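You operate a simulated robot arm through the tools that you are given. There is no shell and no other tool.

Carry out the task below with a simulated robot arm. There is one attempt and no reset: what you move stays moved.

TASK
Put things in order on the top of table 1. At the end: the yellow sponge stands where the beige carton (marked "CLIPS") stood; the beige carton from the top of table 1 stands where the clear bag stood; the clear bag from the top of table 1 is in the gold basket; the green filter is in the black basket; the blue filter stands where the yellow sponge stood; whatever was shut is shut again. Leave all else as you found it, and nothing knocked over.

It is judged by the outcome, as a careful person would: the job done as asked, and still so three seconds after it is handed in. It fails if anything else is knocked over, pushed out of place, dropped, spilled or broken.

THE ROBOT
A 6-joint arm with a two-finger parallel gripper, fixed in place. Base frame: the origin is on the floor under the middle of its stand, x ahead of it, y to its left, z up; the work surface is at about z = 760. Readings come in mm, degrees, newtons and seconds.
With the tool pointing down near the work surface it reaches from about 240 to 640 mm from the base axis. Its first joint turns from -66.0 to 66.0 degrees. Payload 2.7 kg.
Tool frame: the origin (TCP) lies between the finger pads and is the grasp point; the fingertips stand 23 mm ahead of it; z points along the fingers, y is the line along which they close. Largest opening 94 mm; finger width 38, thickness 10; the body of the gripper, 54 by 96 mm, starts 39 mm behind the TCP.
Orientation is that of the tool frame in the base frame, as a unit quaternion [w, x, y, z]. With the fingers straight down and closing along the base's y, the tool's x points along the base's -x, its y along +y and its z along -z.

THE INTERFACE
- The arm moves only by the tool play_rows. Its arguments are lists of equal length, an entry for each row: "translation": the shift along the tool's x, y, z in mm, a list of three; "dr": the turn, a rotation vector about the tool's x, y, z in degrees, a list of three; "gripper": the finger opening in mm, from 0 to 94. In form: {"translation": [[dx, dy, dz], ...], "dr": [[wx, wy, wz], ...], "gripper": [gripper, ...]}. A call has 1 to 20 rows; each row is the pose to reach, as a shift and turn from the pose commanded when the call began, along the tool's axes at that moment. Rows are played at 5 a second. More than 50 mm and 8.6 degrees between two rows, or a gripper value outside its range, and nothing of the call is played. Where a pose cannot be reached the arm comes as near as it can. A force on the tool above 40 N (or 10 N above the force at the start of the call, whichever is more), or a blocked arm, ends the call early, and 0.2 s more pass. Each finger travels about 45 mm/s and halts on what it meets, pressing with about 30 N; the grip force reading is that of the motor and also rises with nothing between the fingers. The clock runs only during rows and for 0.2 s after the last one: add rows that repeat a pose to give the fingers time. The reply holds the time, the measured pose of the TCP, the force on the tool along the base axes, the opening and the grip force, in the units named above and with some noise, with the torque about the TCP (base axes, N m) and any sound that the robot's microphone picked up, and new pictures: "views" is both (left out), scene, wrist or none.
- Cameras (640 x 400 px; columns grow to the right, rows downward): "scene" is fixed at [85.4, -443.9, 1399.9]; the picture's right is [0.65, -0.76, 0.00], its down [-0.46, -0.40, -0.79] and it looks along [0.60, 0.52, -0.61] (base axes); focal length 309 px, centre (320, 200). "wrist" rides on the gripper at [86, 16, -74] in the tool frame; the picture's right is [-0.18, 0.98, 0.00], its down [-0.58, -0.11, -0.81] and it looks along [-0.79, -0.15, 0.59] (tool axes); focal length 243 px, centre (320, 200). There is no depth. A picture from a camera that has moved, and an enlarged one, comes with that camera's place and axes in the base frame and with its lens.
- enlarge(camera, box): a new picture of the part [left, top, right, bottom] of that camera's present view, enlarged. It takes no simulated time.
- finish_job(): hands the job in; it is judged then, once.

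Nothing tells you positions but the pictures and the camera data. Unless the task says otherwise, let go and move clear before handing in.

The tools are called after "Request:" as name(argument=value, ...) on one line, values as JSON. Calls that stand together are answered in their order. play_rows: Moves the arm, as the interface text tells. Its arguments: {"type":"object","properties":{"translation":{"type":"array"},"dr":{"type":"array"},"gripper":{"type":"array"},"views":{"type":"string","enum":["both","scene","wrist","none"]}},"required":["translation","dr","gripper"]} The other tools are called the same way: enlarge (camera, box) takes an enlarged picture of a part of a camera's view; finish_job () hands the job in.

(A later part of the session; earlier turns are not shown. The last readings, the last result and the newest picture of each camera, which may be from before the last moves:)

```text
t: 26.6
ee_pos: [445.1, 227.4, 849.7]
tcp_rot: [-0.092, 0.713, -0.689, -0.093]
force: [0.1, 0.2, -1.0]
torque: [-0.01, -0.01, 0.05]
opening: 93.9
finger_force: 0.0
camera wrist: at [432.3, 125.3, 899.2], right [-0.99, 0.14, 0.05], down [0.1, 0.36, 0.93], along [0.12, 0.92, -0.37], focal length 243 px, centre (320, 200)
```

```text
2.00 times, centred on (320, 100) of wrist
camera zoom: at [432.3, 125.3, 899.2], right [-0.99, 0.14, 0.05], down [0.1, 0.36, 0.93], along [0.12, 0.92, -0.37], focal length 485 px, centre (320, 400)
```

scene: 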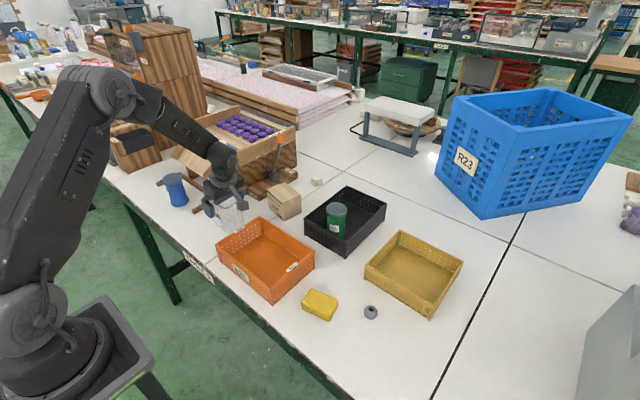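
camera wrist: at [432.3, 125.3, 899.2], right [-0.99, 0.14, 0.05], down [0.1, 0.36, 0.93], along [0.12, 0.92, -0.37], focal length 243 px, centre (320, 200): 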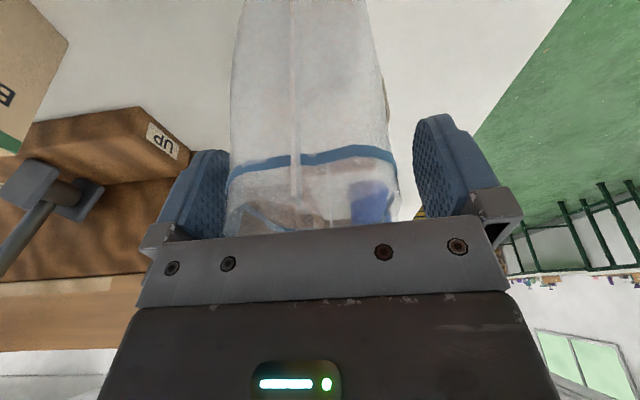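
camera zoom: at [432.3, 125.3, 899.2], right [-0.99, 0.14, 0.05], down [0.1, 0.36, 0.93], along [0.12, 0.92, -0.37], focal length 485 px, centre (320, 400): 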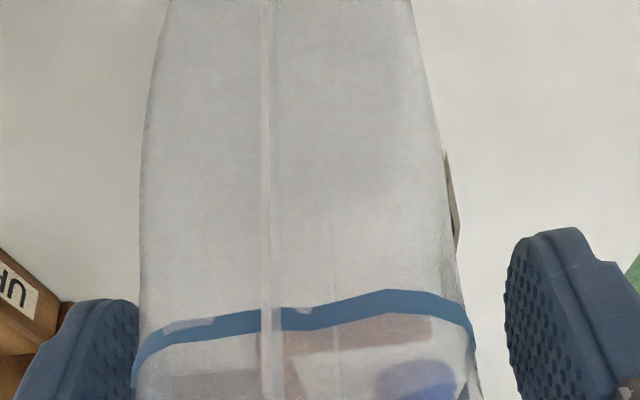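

Request:
play_rows(translation=[[0, 0, 0], [0, 0, 0], [0, 0, 0], [0, 0, 0], [0, 0, 0], [0, 0, 0]], dr=[[0, 0, 0], [0, 0, 0], [0, 0, 0], [0, 0, 0], [0, 0, 0], [0, 0, 0]], gripper=[84, 74, 64, 54, 54, 54])

Request:
enlarge(camera="wrist", box=[160, 0, 480, 200])

```text
t: 28.0
ee_pos: [445.5, 229.0, 850.3]
tcp_rot: [-0.091, 0.713, -0.688, -0.094]
force: [-0.2, 0.0, 0.1]
torque: [0.0, 0.0, -0.01]
opening: 65.0
finger_force: 30.0
camera wrist: at [432.3, 125.3, 899.3], right [-0.99, 0.14, 0.05], down [0.1, 0.36, 0.93], along [0.12, 0.92, -0.37], focal length 243 px, centre (320, 200)
```

scene: 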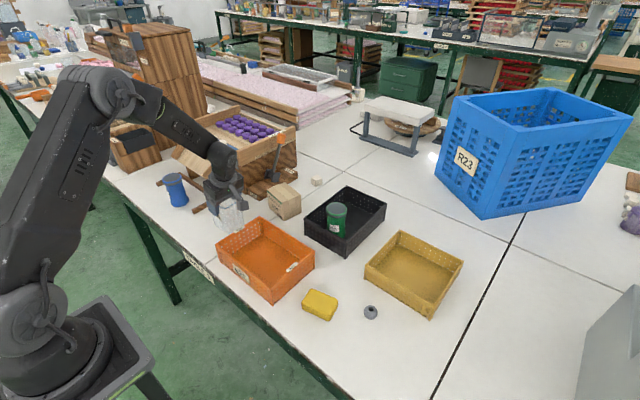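
wrist: 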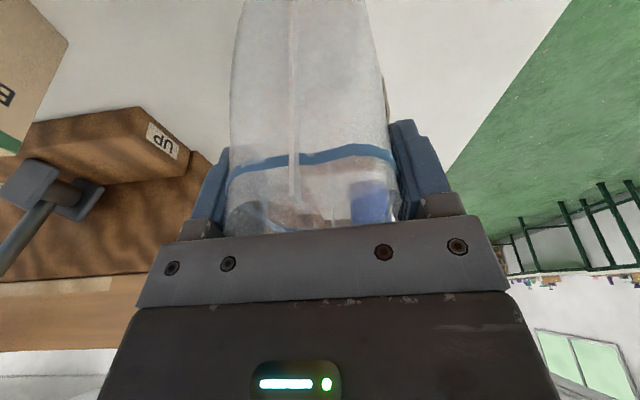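

```text
2.00 times, centred on (320, 100) of wrist
camera zoom: at [432.3, 125.3, 899.3], right [-0.99, 0.14, 0.05], down [0.1, 0.36, 0.93], along [0.12, 0.92, -0.37], focal length 485 px, centre (320, 400)
```

zoom: 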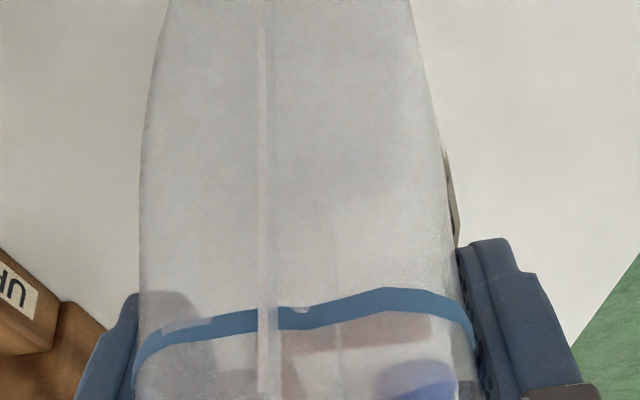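

The bag is gripped rigidly at 65 mm. I'll lift it straight up well above everything else.

Request:
play_rows(translation=[[-4, 0, -15], [-14, 0, -52], [-24, 0, -90], [-34.9, 0, -130.4], [-34.9, 0, -130.4]], dr=[[0, 0, 0], [0, 0, 0], [0, 0, 0], [0, 0, 0], [0, 0, 0]], gripper=[54, 54, 54, 54, 54])

```text
t: 29.2
ee_pos: [446.3, 227.3, 986.1]
tcp_rot: [-0.09, 0.714, -0.688, -0.094]
force: [-0.6, -0.7, 0.0]
torque: [0.03, 0.02, 0.02]
opening: 65.2
finger_force: 30.0
camera wrist: at [432.9, 125.1, 1035.3], right [-0.99, 0.14, 0.05], down [0.1, 0.36, 0.93], along [0.12, 0.92, -0.37], focal length 243 px, centre (320, 200)
```

scene: 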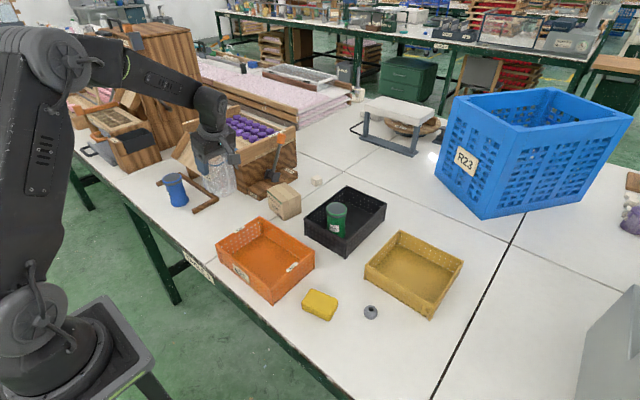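
wrist: 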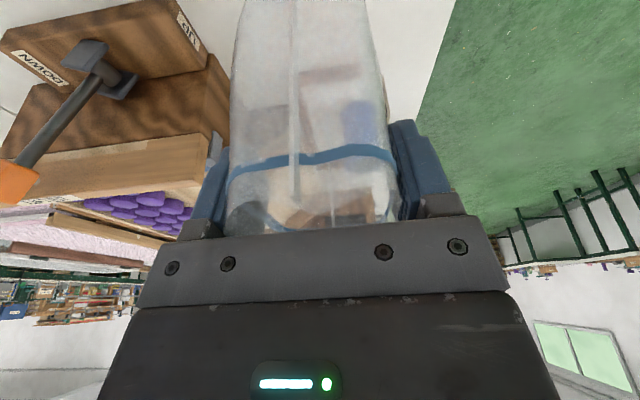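

The bag is lifted and weighs almost nothing. I'll carry it over to above the gold basket, turning the tool to face straight ahead.

Request:
play_rows(translation=[[41, -12.3, -11], [82, -24.6, -22], [123, -36.8, -33], [164, -49.1, -44], [205, -61.4, -55], [246, -73.7, -66], [287, -85.9, -76.9], [328, -98.2, -87.9], [369.2, -110.5, -98.9], [410.2, -122.8, -109.9], [451.2, -135, -120.9], [492.2, -147.3, -131.9], [492.2, -147.3, -131.9]], dr=[[1.98, 0, 7.41], [3.97, 0, 14.81], [5.95, 0, 22.2], [7.94, 0, 29.6], [9.92, 0, 37.0], [11.9, 0, 44.4], [13.9, 0, 51.8], [15.87, 0, 59.2], [17.9, 0, 66.7], [19.8, 0, 74.1], [21.8, 0, 81.5], [23.8, 0, 88.9], [23.8, 0, 88.9]], gripper=[54, 54, 54, 54, 54, 54, 54, 54, 54, 54, 54, 54, 54])

Request:
enlarge(camera="scene", box=[330, 180, 510, 330])

```text
t: 32.0
ee_pos: [608.1, -276.1, 984.1]
tcp_rot: [0.13, 0.002, 0.992, -0.001]
force: [-0.2, -0.2, -0.4]
torque: [0.0, 0.01, 0.0]
opening: 65.1
finger_force: 29.9
camera wrist: at [505.7, -259.5, 1033.5], right [0.18, 0.98, 0.05], down [0.35, -0.11, 0.93], along [0.92, -0.15, -0.37], focal length 243 px, centre (320, 200)
```

scene: 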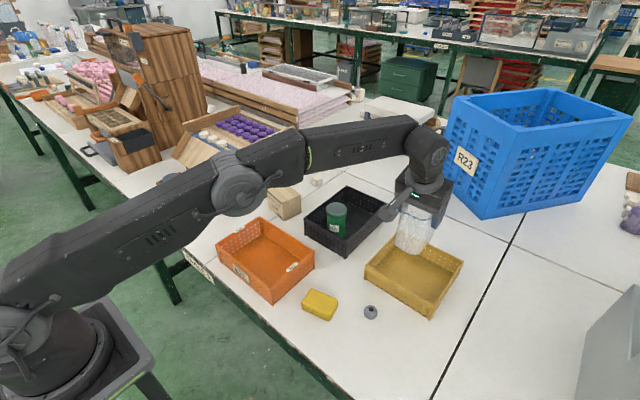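
wrist: 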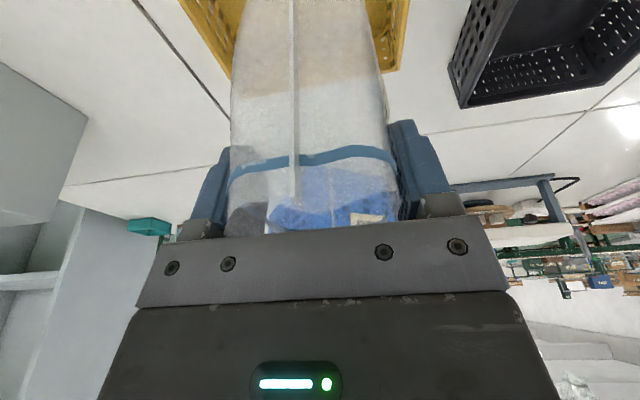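

```text
2.67 times, centred on (420, 255) of scene
camera zoom: at [85.4, -443.9, 1399.9], right [0.65, -0.76, 0.0], down [-0.46, -0.4, -0.79], along [0.6, 0.52, -0.61], focal length 824 px, centre (53, 53)
```

zoom: 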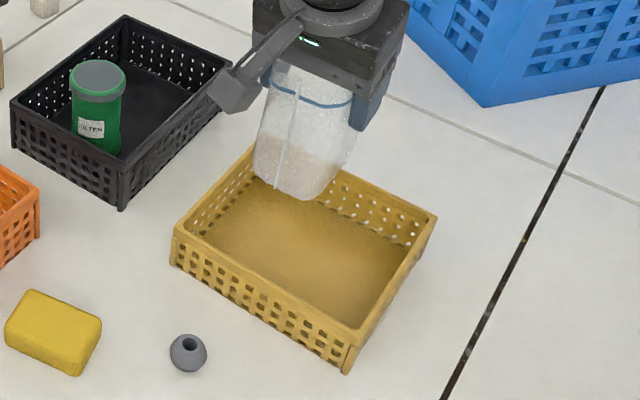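

The bag hangs over the gold basket, well inside its walls. I'll lower it to just above the basket floor.

Request:
play_rows(translation=[[4, 0, 30], [11, 0, 60], [19, 0, 91], [26.3, 0, 121.3], [26.3, 0, 121.3]], dr=[[0, 0, 0], [0, 0, 0], [0, 0, 0], [0, 0, 0], [0, 0, 0]], gripper=[54, 54, 54, 54, 54])

Request:
enlarge(camera="scene", box=[330, 180, 510, 330])

```text
t: 33.2
ee_pos: [615.8, -276.2, 861.5]
tcp_rot: [0.13, 0.001, 0.992, 0.0]
force: [-0.3, -0.5, -0.8]
torque: [-0.01, 0.04, 0.01]
opening: 65.0
finger_force: 29.9
camera wrist: at [513.0, -259.8, 910.3], right [0.18, 0.98, 0.05], down [0.35, -0.11, 0.93], along [0.92, -0.15, -0.37], focal length 243 px, centre (320, 200)
```

scene: 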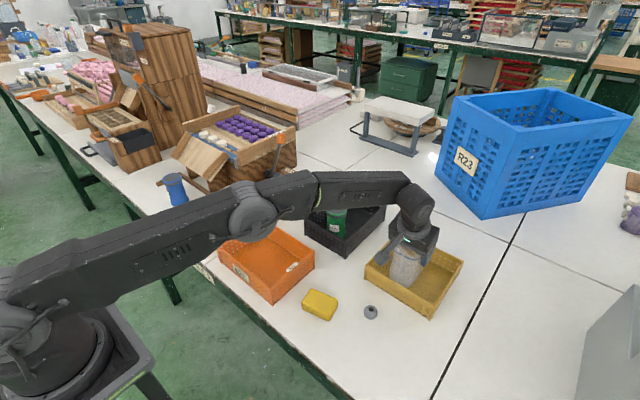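
wrist: 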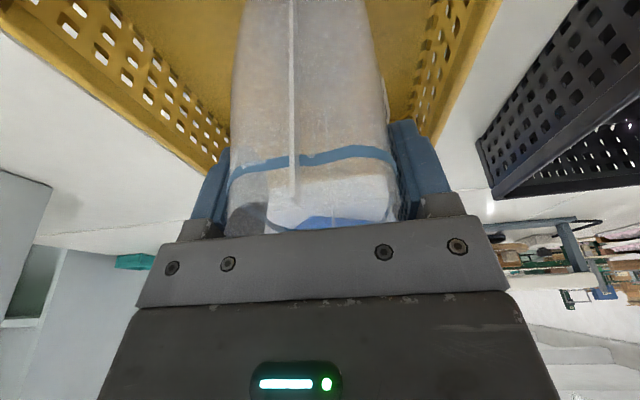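

```text
2.67 times, centred on (420, 255) of scene
camera zoom: at [85.5, -443.9, 1399.9], right [0.65, -0.76, 0.0], down [-0.46, -0.4, -0.79], along [0.6, 0.52, -0.61], focal length 824 px, centre (53, 53)
```

zoom: 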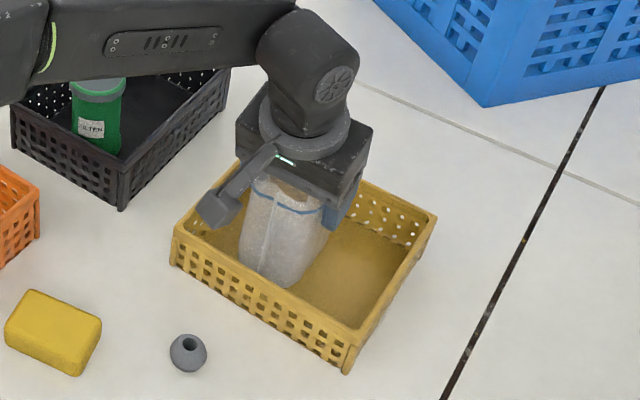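

Request:
play_rows(translation=[[0.5, 0, 1.9], [1, 0, 3.8], [1, 0, 3.8]], dr=[[0, 0, 0], [0, 0, 0], [0, 0, 0]], gripper=[54, 54, 54], views="none")

Request:
play_rows(translation=[[0.2, 0, 0.7], [0.4, 0, 1.4], [0.4, 0, 1.4]], dr=[[0, 0, 0], [0, 0, 0], [0, 0, 0]], gripper=[54, 54, 54], views="none")

```text
t: 34.0
ee_pos: [615.5, -276.1, 857.2]
tcp_rot: [0.131, 0.0, 0.991, 0.0]
force: [-0.3, 0.1, 0.4]
torque: [0.02, -0.02, 0.0]
opening: 65.1
finger_force: 29.6
```

```text
t: 34.8
ee_pos: [615.9, -276.1, 855.9]
tcp_rot: [0.131, 0.001, 0.991, 0.0]
force: [0.4, 0.2, 0.0]
torque: [0.02, 0.0, 0.03]
opening: 65.2
finger_force: 29.8
```

Request:
play_rows(translation=[[0.2, 0, 0.7], [0.4, 0, 1.4], [0.4, 0, 1.4]], dr=[[0, 0, 0], [0, 0, 0], [0, 0, 0]], gripper=[54, 54, 54], views="none")

```text
t: 35.6
ee_pos: [614.9, -276.8, 855.5]
tcp_rot: [0.131, 0.0, 0.991, 0.0]
force: [-0.7, 0.4, -0.3]
torque: [-0.02, 0.03, 0.0]
opening: 65.0
finger_force: 29.5
```

Request:
play_rows(translation=[[0.2, 0, 0.7], [0.4, 0, 1.4], [0.4, 0, 1.4]], dr=[[0, 0, 0], [0, 0, 0], [0, 0, 0]], gripper=[54, 54, 54], views="none")

```text
t: 36.4
ee_pos: [615.6, -276.8, 854.3]
tcp_rot: [0.131, 0.001, 0.991, -0.001]
force: [-1.6, -0.7, 6.4]
torque: [0.03, 0.32, -0.03]
opening: 65.1
finger_force: 30.2
```

Contact with the basket floor (6.4 N). I'll release the bag and withdraw upward.

Request:
play_rows(translation=[[0, 0, 0], [0, 0, 0], [0, 0, 0], [-6, 0, -22], [-16, 0, -60], [-28, 0, -104], [-28, 0, -104]], dr=[[0, 0, 0], [0, 0, 0], [0, 0, 0], [0, 0, 0], [0, 0, 0], [0, 0, 0], [0, 0, 0]], gripper=[78, 92, 92, 92, 92, 92, 92])

Request:
enlarge(camera="scene", box=[330, 180, 510, 330])

```text
t: 38.0
ee_pos: [615.7, -276.1, 961.3]
tcp_rot: [0.13, 0.0, 0.991, 0.001]
force: [0.1, 0.8, 0.2]
torque: [0.01, 0.02, 0.02]
opening: 92.3
finger_force: 0.2
camera wrist: at [512.9, -260.2, 1010.6], right [0.18, 0.98, 0.05], down [0.35, -0.11, 0.93], along [0.92, -0.15, -0.37], focal length 243 px, centre (320, 200)
```

scene: 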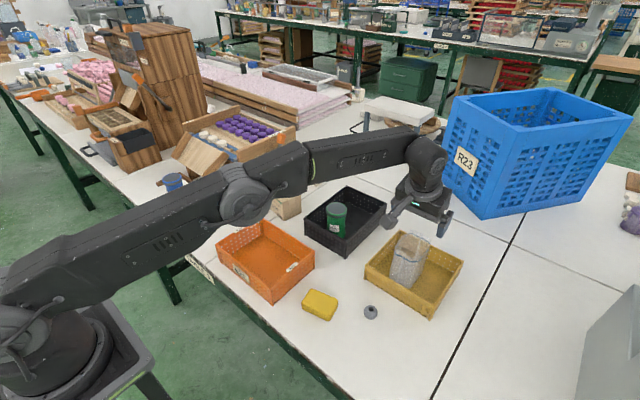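
wrist: 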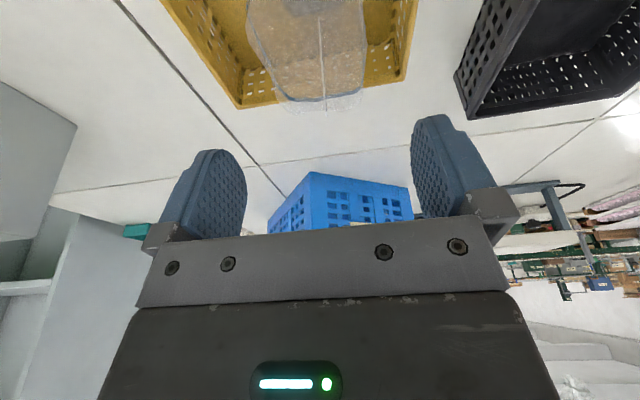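

```text
2.67 times, centred on (420, 255) of scene
camera zoom: at [85.4, -443.9, 1399.9], right [0.65, -0.76, 0.0], down [-0.46, -0.4, -0.79], along [0.6, 0.52, -0.61], focal length 824 px, centre (53, 53)
```

zoom: 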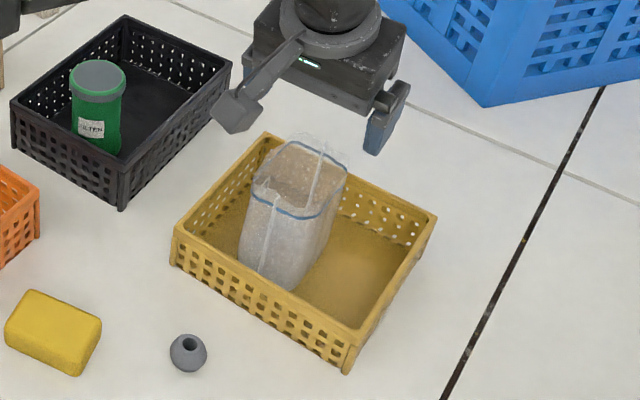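

The bag stands upright in the gold basket. Next is the carton at about (601, 152): I'll straighten the tool and move above it with the fingers set to close along x.

Request:
play_rows(translation=[[30, 0, -17], [60, 0, -33], [90.1, 0, -50.1]], dr=[[0, 5, 0], [0, 10, 0], [0, 15, 0]], gripper=[94, 94, 94], views="none")

Request:
play_rows(translation=[[-3, 38.9, 0], [-6, 77.8, 0], [-9, 116.7, 0], [-12, 155.6, 0], [-16, 194.5, 0], [-22, 233.5, 0], [-32, 272.4, 5], [-45, 311, 15], [-58, 350, 30], [-72, 389, 45], [-85.3, 428, 61], [-85.3, 428, 61]], dr=[[0, 0, -7.36], [0, 0, -14.7], [0, 0, -22.1], [0, 0, -29.5], [0, 0, -36.8], [0, 0, -44.2], [0, 0, -51.5], [0, 0, -58.9], [0, 0, -66.3], [0, 0, -73.6], [0, 0, -81], [0, 0, -81]], gripper=[94, 94, 94, 94, 94, 94, 94, 94, 94, 94, 94, 94])

Request:
enlarge(camera="wrist", box=[160, 0, 480, 200])

Request:
enlarge(camera="scene", box=[210, 120, 370, 220])

```text
t: 38.8
ee_pos: [515.7, -275.7, 985.3]
tcp_rot: [-0.001, 0.001, 1.0, 0.0]
force: [1.5, 0.4, 0.1]
torque: [0.01, -0.04, 0.01]
opening: 94.0
finger_force: 0.0
```

```text
t: 41.4
ee_pos: [601.6, 152.5, 925.9]
tcp_rot: [0.001, -0.65, 0.76, -0.001]
force: [-0.1, 0.3, -0.2]
torque: [-0.04, -0.03, -0.01]
opening: 93.9
finger_force: 0.0
camera wrist: at [572.7, 69.4, 999.3], right [-0.94, 0.34, 0.0], down [0.2, 0.56, 0.81], along [0.27, 0.76, -0.59], focal length 243 px, centre (320, 200)
```

scene: 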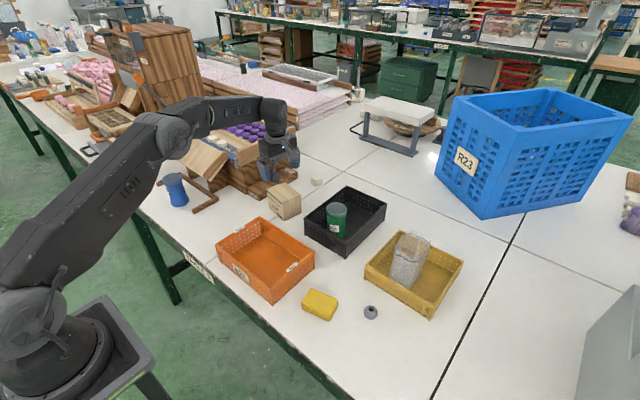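
wrist: 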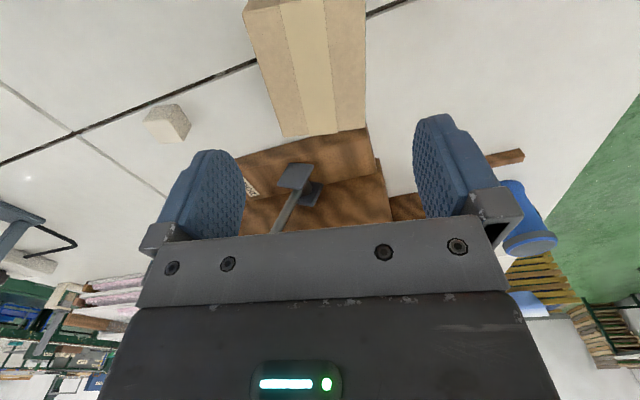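

```text
2.00 times, centred on (320, 100) of wrist
camera zoom: at [572.7, 69.4, 999.3], right [-0.94, 0.34, 0.0], down [0.2, 0.56, 0.81], along [0.27, 0.76, -0.59], focal length 485 px, centre (320, 400)
```

zoom: 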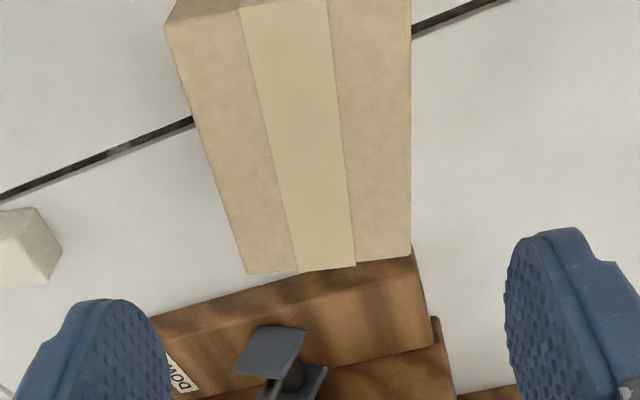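

```text
4.00 times, centred on (290, 170) of scene
camera zoom: at [85.5, -443.8, 1399.9], right [0.65, -0.76, 0.0], down [-0.46, -0.4, -0.79], along [0.6, 0.52, -0.61], focal length 1236 px, centre (440, 320)
```

zoom: 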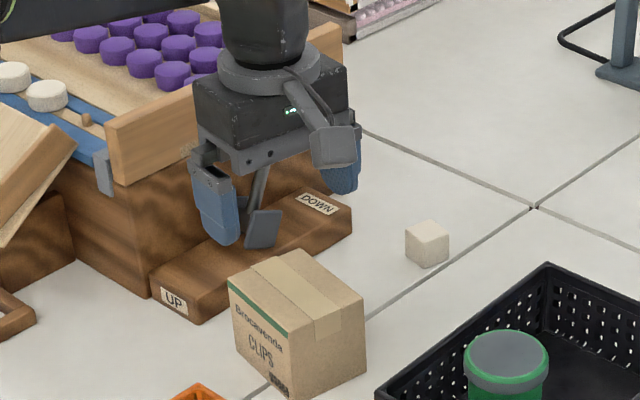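

The carton's centre is (606, 155), about 71 × 89 mm, turned −10°, top at z ≈ 824; the lever stands clear behind at y > 260. I'll align and lower to just above it.

Request:
play_rows(translation=[[-3.65, -3.9, 10], [-3.65, -3.9, 40], [-3.65, -3.9, 72], [-3.65, -3.9, 72]], dr=[[0, 0, 1.2], [0, 0, 1.2], [0, 0, 1.2], [0, 0, 1.2]], gripper=[94, 94, 94, 94])

Request:
enlarge(camera="wrist", box=[160, 0, 480, 200])

Request:
enlarge(camera="scene", box=[210, 120, 370, 220])

```text
t: 42.4
ee_pos: [607.1, 153.8, 853.6]
tcp_rot: [0.0, -0.641, 0.768, 0.0]
force: [0.0, 0.3, -0.8]
torque: [-0.04, 0.01, -0.02]
opening: 94.1
finger_force: 0.0
camera wrist: at [575.7, 72.5, 927.1], right [-0.93, 0.36, 0.0], down [0.21, 0.55, 0.81], along [0.29, 0.75, -0.59], focal length 243 px, centre (320, 200)
```

scene: 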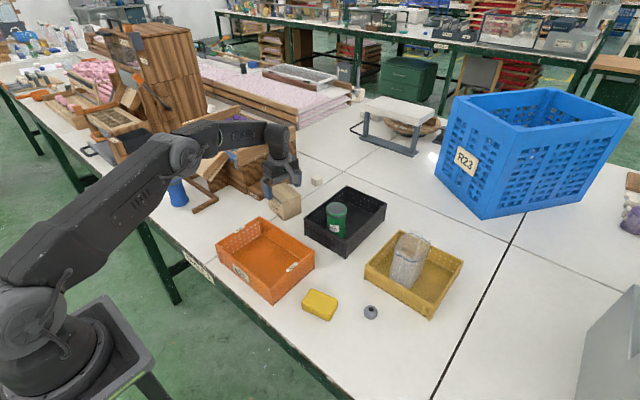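
wrist: 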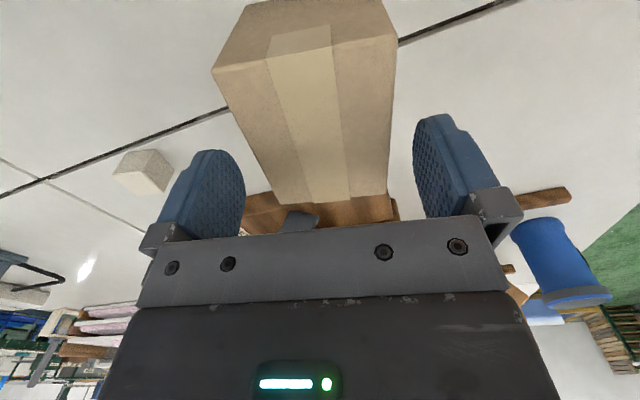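

```text
2.00 times, centred on (320, 100) of wrist
camera zoom: at [575.7, 72.5, 927.1], right [-0.93, 0.36, 0.0], down [0.21, 0.55, 0.81], along [0.29, 0.75, -0.59], focal length 485 px, centre (320, 400)
```

zoom: 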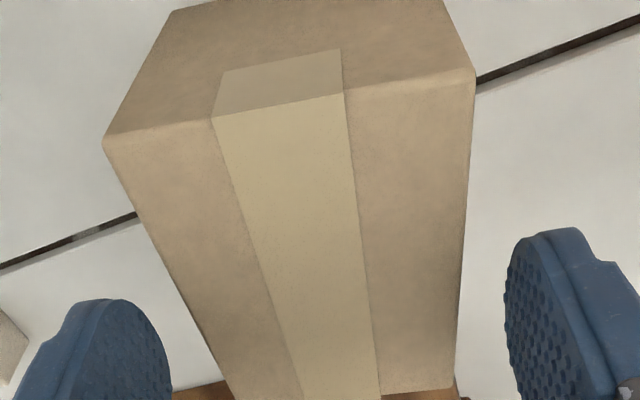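

```text
4.00 times, centred on (290, 170) of scene
camera zoom: at [85.4, -443.9, 1399.9], right [0.65, -0.76, 0.0], down [-0.46, -0.4, -0.79], along [0.6, 0.52, -0.61], focal length 1236 px, centre (440, 320)
```

zoom: 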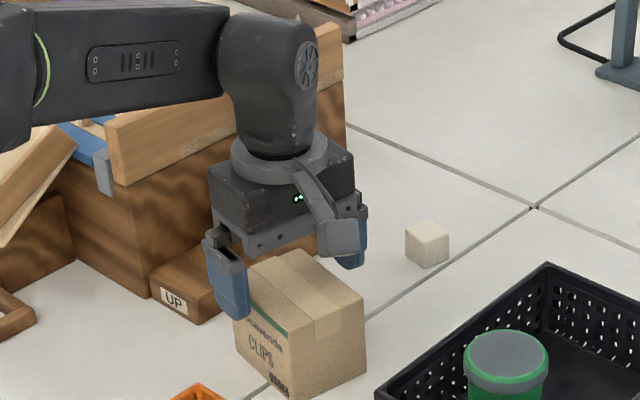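

The carton is centred between the fingers. I'll lower around it and then close.

Request:
play_rows(translation=[[0, 0, 18], [0, 0, 36], [0, 0, 54], [0, 0, 54]], dr=[[0, 0, 0.5], [0, 0, 0.5], [0, 0, 0.5], [0, 0, 0.5]], gripper=[94, 94, 94, 94])

Request:
enlarge(camera="wrist", box=[160, 0, 480, 200])

```text
t: 43.4
ee_pos: [605.4, 155.0, 799.1]
tcp_rot: [0.0, -0.637, 0.77, 0.001]
force: [1.2, -0.8, 0.2]
torque: [0.01, -0.01, -0.01]
opening: 93.8
finger_force: 0.1
camera wrist: at [574.2, 73.0, 872.8], right [-0.93, 0.36, 0.0], down [0.21, 0.55, 0.81], along [0.29, 0.75, -0.59], focal length 243 px, centre (320, 200)
```

scene: 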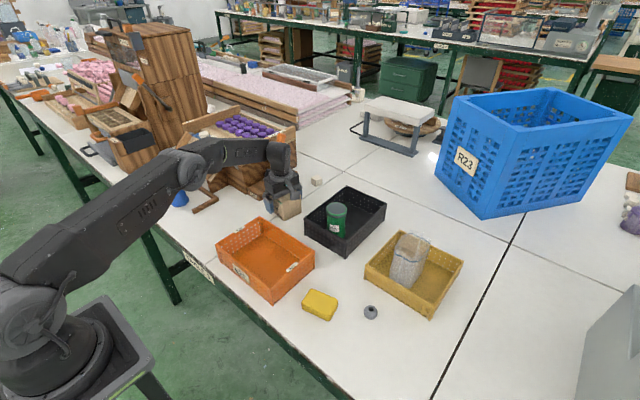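
wrist: 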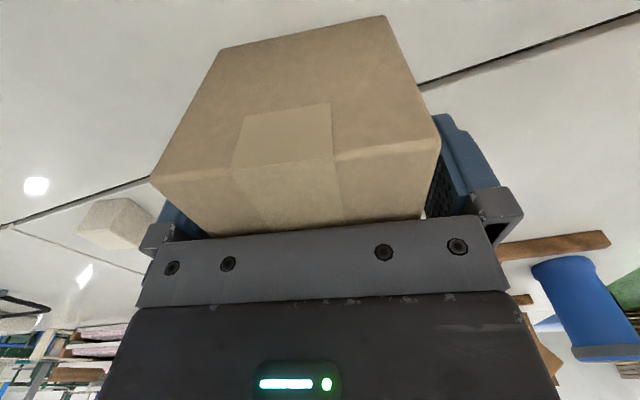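

```text
2.00 times, centred on (320, 100) of wrist
camera zoom: at [574.2, 73.0, 872.8], right [-0.93, 0.36, 0.0], down [0.21, 0.55, 0.81], along [0.29, 0.75, -0.59], focal length 485 px, centre (320, 400)
```

zoom: 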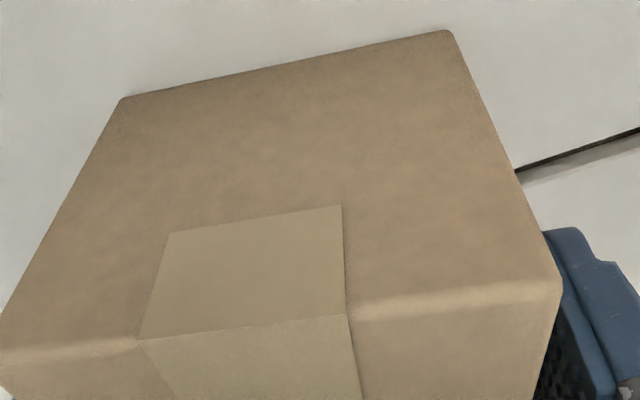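

Request:
play_rows(translation=[[0, 0, 0], [0, 0, 0], [0, 0, 0], [0, 0, 0], [0, 0, 0], [0, 0, 0]], dr=[[0, 0, 0], [0, 0, 0], [0, 0, 0], [0, 0, 0], [0, 0, 0], [0, 0, 0]], gripper=[86, 78, 70, 62, 60, 60])

```text
t: 44.8
ee_pos: [605.5, 155.5, 799.1]
tcp_rot: [0.0, -0.637, 0.771, 0.0]
force: [-0.6, -0.4, 0.2]
torque: [-0.07, 0.02, -0.13]
opening: 70.1
finger_force: 29.7
camera wrist: at [574.1, 72.9, 872.9], right [-0.93, 0.36, 0.0], down [0.22, 0.55, 0.81], along [0.29, 0.75, -0.59], focal length 243 px, centre (320, 200)
```

scene: 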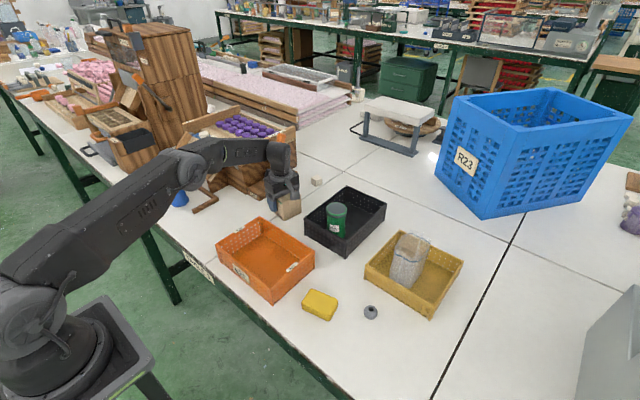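
wrist: 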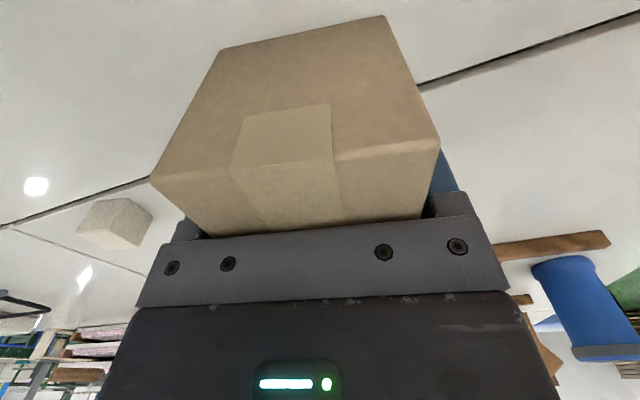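

The carton is gripped at 70 mm. I'll lift it straight up.

Request:
play_rows(translation=[[0, 0, -8], [0, 0, -35], [0, 0, -73], [0, 0, -111], [0, 0, -111]], dr=[[0, 0, 0], [0, 0, 0], [0, 0, 0], [0, 0, 0], [0, 0, 0]], gripper=[60, 60, 60, 60, 60])

```text
t: 46.0
ee_pos: [606.4, 154.4, 909.9]
tcp_rot: [-0.001, -0.637, 0.77, 0.001]
force: [1.0, 0.3, -6.3]
torque: [0.03, -0.02, 0.0]
opening: 69.8
finger_force: 30.0
camera wrist: at [573.7, 72.0, 984.3], right [-0.93, 0.36, 0.0], down [0.22, 0.55, 0.81], along [0.29, 0.75, -0.59], focal length 243 px, centre (320, 200)
```

scene: 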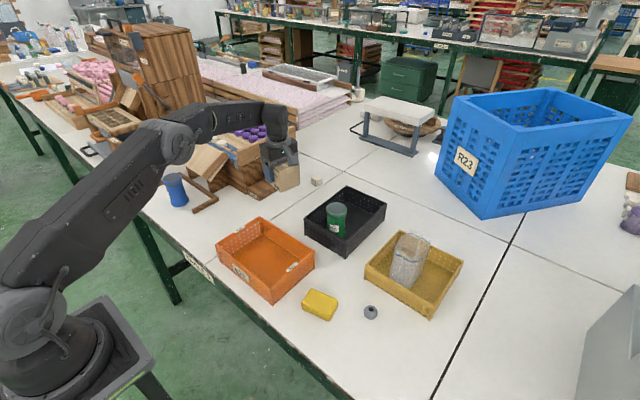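
wrist: 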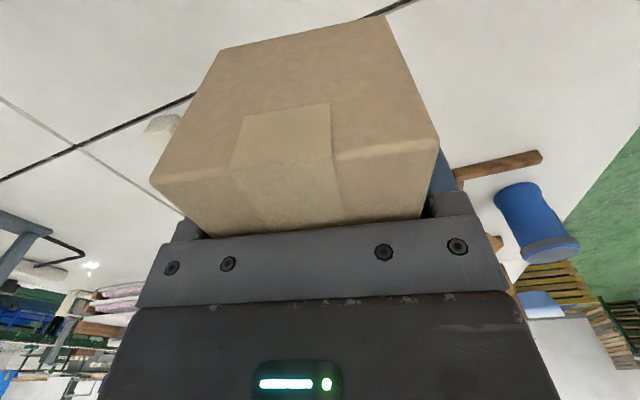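

The carton is steady (about 6 N). I'll carry it to above the bag's former spot at (444, 230).

Request:
play_rows(translation=[[-8.6, 34.5, 0], [-17.3, 69, 0], [-25.9, 103.6, 0], [-34.6, 138.1, 0], [-43.2, 172.6, 0], [-43.2, 172.6, 0]], dr=[[0, 0, -2.4], [0, 0, -4.8], [0, 0, -7.2], [0, 0, -9.6], [0, 0, -12], [0, 0, -12]], gripper=[60, 60, 60, 60, 60, 60])

Request:
enlarge(camera="scene", box=[170, 130, 330, 250])

```text
t: 47.4
ee_pos: [445.7, 230.3, 910.1]
tcp_rot: [0.0, 0.715, -0.699, 0.0]
force: [0.0, 0.1, -7.1]
torque: [0.0, -0.02, 0.0]
opening: 69.9
finger_force: 29.4
camera wrist: at [431.1, 142.9, 983.2], right [-0.99, 0.16, 0.0], down [0.1, 0.58, 0.81], along [0.13, 0.8, -0.59], focal length 243 px, centre (320, 200)
```

scene: 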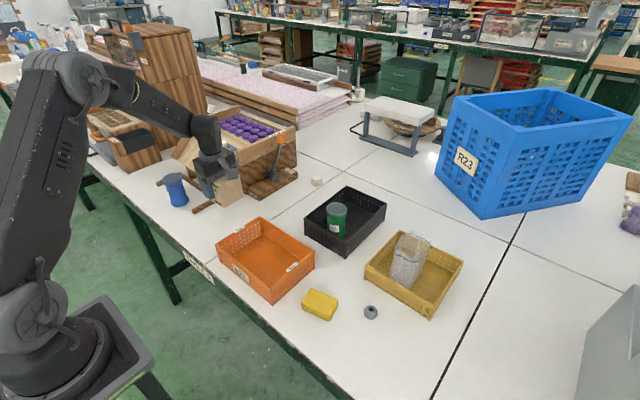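
wrist: 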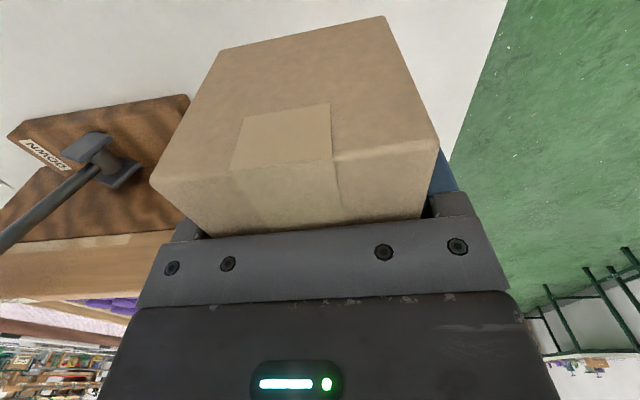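

```text
3.33 times, centred on (250, 190) of scene
camera zoom: at [85.5, -443.8, 1399.9], right [0.65, -0.76, 0.0], down [-0.46, -0.4, -0.79], along [0.6, 0.52, -0.61], focal length 1030 px, centre (553, 233)
```

zoom: 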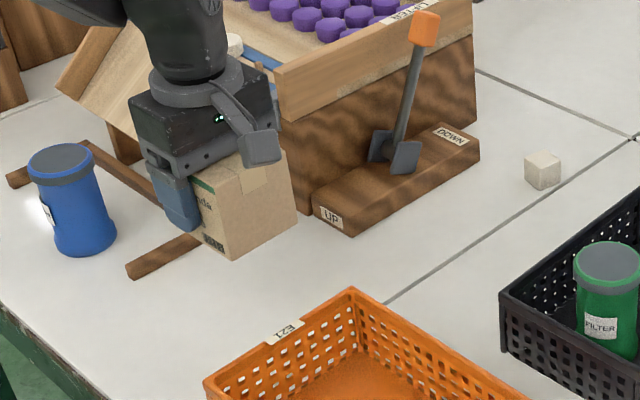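

The carton is above the target spot and everything below is clear. I'll lower it to a few millimetres above the table.

Request:
play_rows(translation=[[0, 0, 30], [0, 0, 60], [0, 0, 88], [0, 0, 105], [0, 0, 105]], dr=[[0, 0, 0], [0, 0, 0], [0, 0, 0], [0, 0, 0], [0, 0, 0]], gripper=[60, 60, 60, 60, 60])

Request:
enlarge(camera="scene", box=[170, 130, 330, 250])

```text
t: 48.6
ee_pos: [445.4, 229.3, 804.4]
tcp_rot: [0.0, 0.715, -0.699, -0.001]
force: [0.0, 0.7, -7.2]
torque: [0.05, -0.01, -0.01]
opening: 69.8
finger_force: 29.9
camera wrist: at [431.2, 142.8, 878.2], right [-0.99, 0.16, 0.0], down [0.1, 0.58, 0.81], along [0.13, 0.8, -0.59], focal length 243 px, centre (320, 200)
```

scene: 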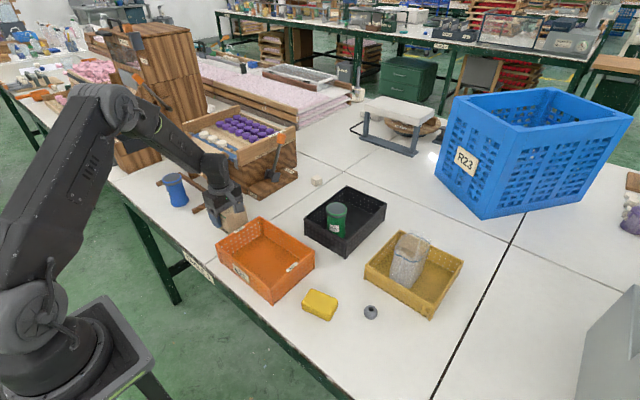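
wrist: 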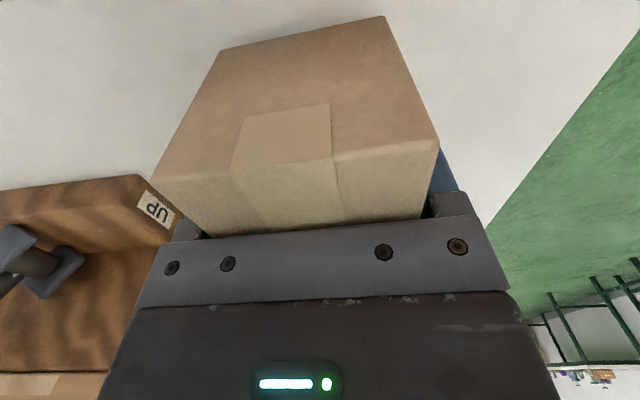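

```text
3.33 times, centred on (250, 190) of scene
camera zoom: at [85.5, -443.8, 1399.9], right [0.65, -0.76, 0.0], down [-0.46, -0.4, -0.79], along [0.6, 0.52, -0.61], focal length 1030 px, centre (553, 233)
```

zoom: 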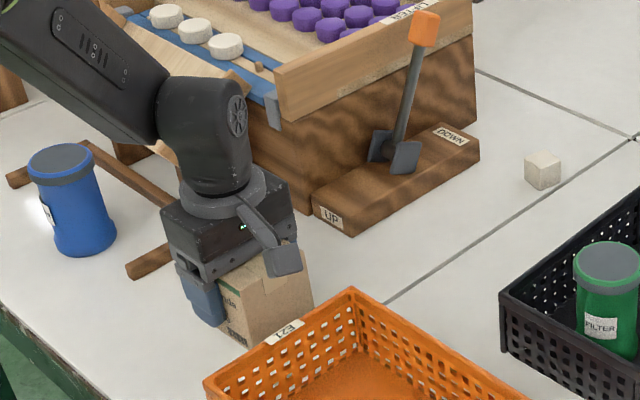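

Request:
play_rows(translation=[[0, 0, 1.5], [0, 0, 3], [0, 0, 3]], dr=[[0, 0, 0], [0, 0, 0], [0, 0, 0]], gripper=[60, 60, 60], views="none")

Request:
play_rows(translation=[[0, 0, 0.7], [0, 0, 1.4], [0, 0, 1.4]], dr=[[0, 0, 0], [0, 0, 0], [0, 0, 0]], gripper=[60, 60, 60], views="none")

```text
t: 49.4
ee_pos: [445.6, 229.1, 801.8]
tcp_rot: [0.0, 0.714, -0.7, 0.0]
force: [0.1, 0.1, -7.2]
torque: [0.08, 0.02, -0.01]
opening: 69.7
finger_force: 29.9
```

```text
t: 50.2
ee_pos: [444.6, 229.0, 800.1]
tcp_rot: [0.001, 0.714, -0.7, -0.001]
force: [0.6, 0.3, -6.4]
torque: [0.02, -0.01, -0.01]
opening: 70.0
finger_force: 29.8
```

Request:
play_rows(translation=[[0, 0, 0.7], [0, 0, 1.4], [0, 0, 1.4]], dr=[[0, 0, 0], [0, 0, 0], [0, 0, 0]], gripper=[60, 60, 60], views="none")

```text
t: 51.0
ee_pos: [445.2, 229.7, 798.5]
tcp_rot: [0.0, 0.715, -0.7, 0.001]
force: [-0.1, 0.7, -4.4]
torque: [0.08, 0.13, -0.04]
opening: 69.8
finger_force: 30.1
```

Request:
play_rows(translation=[[0, 0, 0.4], [0, 0, 0.7], [0, 0, 0.7]], dr=[[0, 0, 0], [0, 0, 0], [0, 0, 0]], gripper=[60, 60, 60], views="none")

```text
t: 51.8
ee_pos: [444.4, 230.1, 800.3]
tcp_rot: [-0.001, 0.715, -0.699, 0.0]
force: [-2.9, -1.3, 7.3]
torque: [-0.05, 0.65, 0.02]
opening: 69.9
finger_force: 29.6
```

The carton is on the table (contact felt). I'll release it and rise straight up.

Request:
play_rows(translation=[[0, 0, 0], [0, 0, 0], [0, 0, 0], [0, 0, -15], [0, 0, -55], [0, 0, -100], [0, 0, -140], [0, 0, -140]], dr=[[0, 0, 0], [0, 0, 0], [0, 0, 0], [0, 0, 0], [0, 0, 0], [0, 0, 0], [0, 0, 0], [0, 0, 0]], gripper=[80, 94, 94, 94, 94, 94, 94, 94])

Request:
enlarge(camera="scene", box=[170, 130, 330, 250])

```text
t: 53.6
ee_pos: [445.3, 229.1, 938.6]
tcp_rot: [-0.001, 0.714, -0.7, 0.001]
force: [-0.7, 0.0, -0.2]
torque: [0.0, 0.02, -0.01]
opening: 93.9
finger_force: 0.0
camera wrist: at [431.0, 142.2, 1013.2], right [-0.99, 0.16, 0.0], down [0.1, 0.58, 0.81], along [0.13, 0.8, -0.59], focal length 243 px, centre (320, 200)
```

scene: 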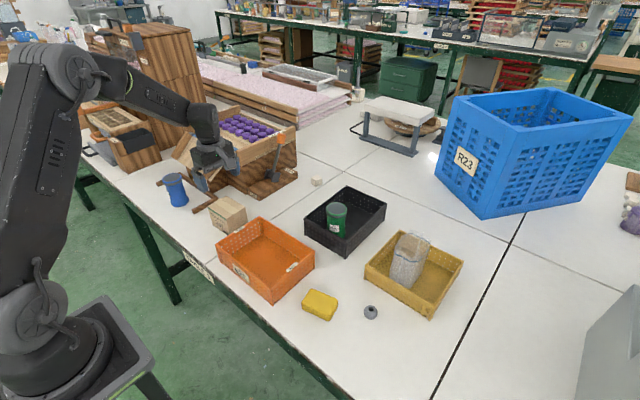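
wrist: 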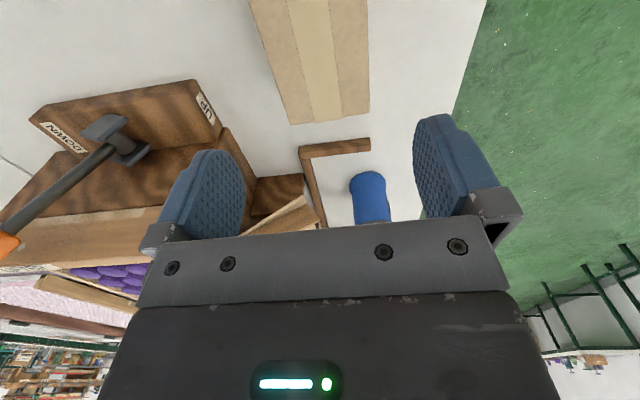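

```text
3.33 times, centred on (250, 190) of scene
camera zoom: at [85.4, -443.9, 1399.9], right [0.65, -0.76, 0.0], down [-0.46, -0.4, -0.79], along [0.6, 0.52, -0.61], focal length 1030 px, centre (553, 233)
```

zoom: 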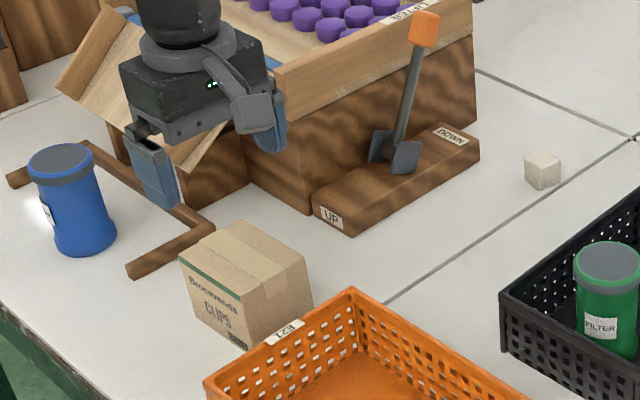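

Request:
enlarge(camera="scene", box=[190, 175, 270, 245])

Request:
enlarge(camera="wrist", box=[220, 0, 420, 125])

```text
5.71 times, centred on (230, 210) of scene
camera zoom: at [85.4, -443.9, 1399.9], right [0.65, -0.76, 0.0], down [-0.46, -0.4, -0.79], along [0.6, 0.52, -0.61], focal length 1766 px, centre (834, 143)
```

zoom: 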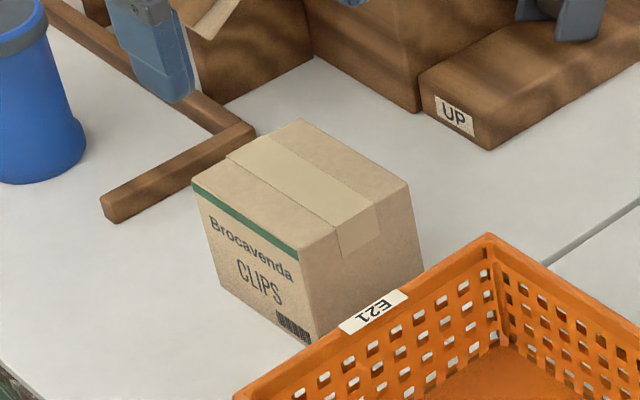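

```text
3.20 times, centred on (320, 62) of wrist
camera zoom: at [431.0, 142.2, 1013.2], right [-0.99, 0.16, 0.0], down [0.1, 0.58, 0.81], along [0.13, 0.8, -0.59], focal length 776 px, centre (320, 640)
```

zoom: 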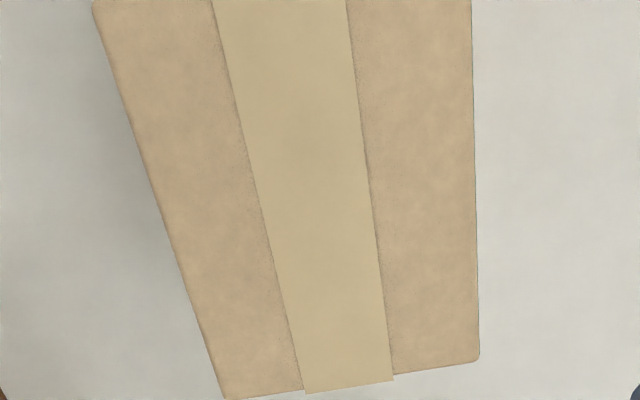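

The carton stands at (444, 232), right where the bag was. Next I go over the yellow sponge, near (401, −171), to measure it.

Request:
play_rows(translation=[[33.3, 4.3, 0], [66.5, 8.6, 0], [99.8, 12.9, 0], [133, 17.2, 0], [166.3, 21.5, 0], [199.6, 25.8, 0], [232.8, 30.1, 0], [266.1, 34.4, 0], [299.3, 38.7, 0], [332.6, 43, 10], [365.8, 47.3, 20], [399.1, 51.6, 38], [399.1, 51.6, 38]], dr=[[0, 0, 7.6], [0, 0, 15.2], [0, 0, 22.8], [0, 0, 30.3], [0, 0, 37.9], [0, 0, 45.5], [0, 0, 53.1], [0, 0, 60.7], [0, 0, 68.3], [0, 0, 75.8], [0, 0, 83.4], [0, 0, 91], [0, 0, 91]], gripper=[94, 94, 94, 94, 94, 94, 94, 94, 94, 94, 94, 94, 94])

Request:
enlarge(camera="wrist", box=[220, 0, 420, 125])

Request:
enlarge(camera="scene", box=[280, 270, 400, 345])

```text
t: 56.4
ee_pos: [401.2, -171.5, 900.7]
tcp_rot: [0.0, -0.001, 1.0, 0.0]
force: [-1.2, 0.5, -0.9]
torque: [-0.01, 0.0, -0.01]
opening: 94.0
finger_force: 0.1
camera wrist: at [315.1, -155.0, 974.3], right [0.18, 0.98, 0.0], down [0.58, -0.11, 0.81], along [0.79, -0.15, -0.59], focal length 243 px, centre (320, 200)
```

scene: 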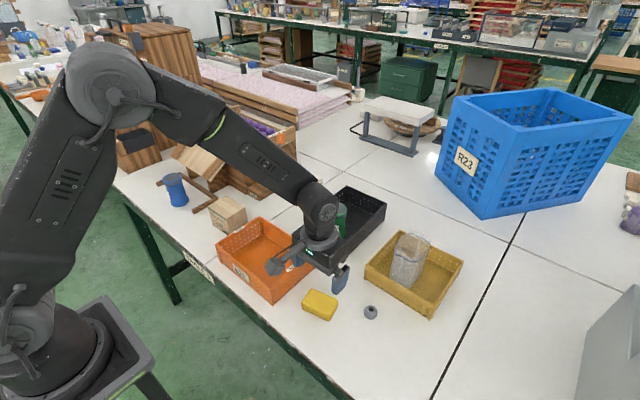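
wrist: 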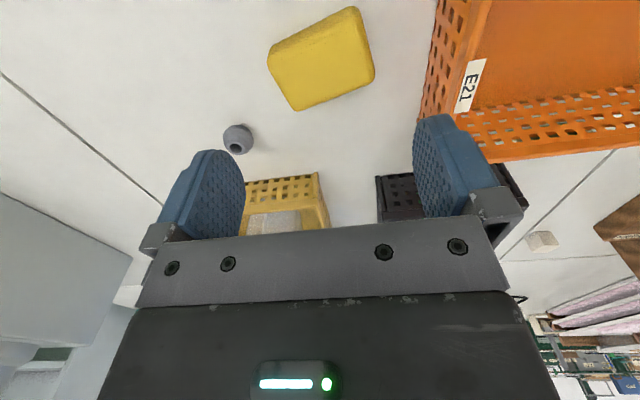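

```text
3.20 times, centred on (320, 62) of wrist
camera zoom: at [315.1, -155.0, 974.3], right [0.18, 0.98, 0.0], down [0.58, -0.11, 0.81], along [0.79, -0.15, -0.59], focal length 776 px, centre (320, 640)
```

zoom: 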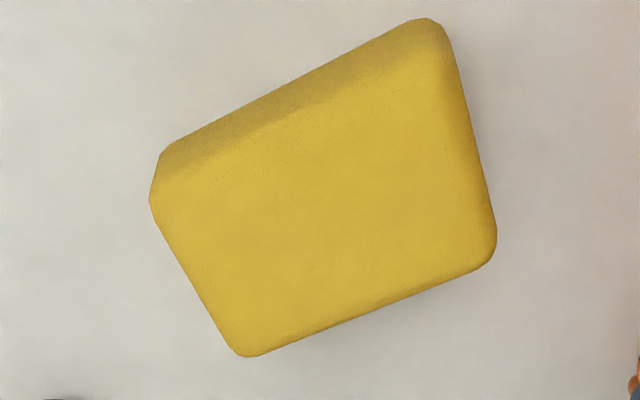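

```text
5.33 times, centred on (340, 308) of scene
camera zoom: at [85.4, -443.9, 1399.9], right [0.65, -0.76, 0.0], down [-0.46, -0.4, -0.79], along [0.6, 0.52, -0.61], focal length 1648 px, centre (213, -373)
```

zoom: 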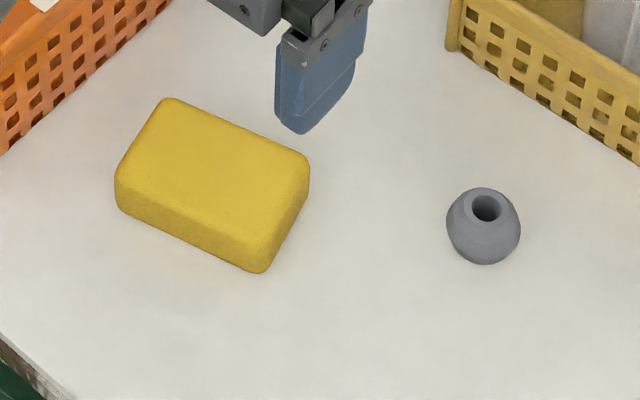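

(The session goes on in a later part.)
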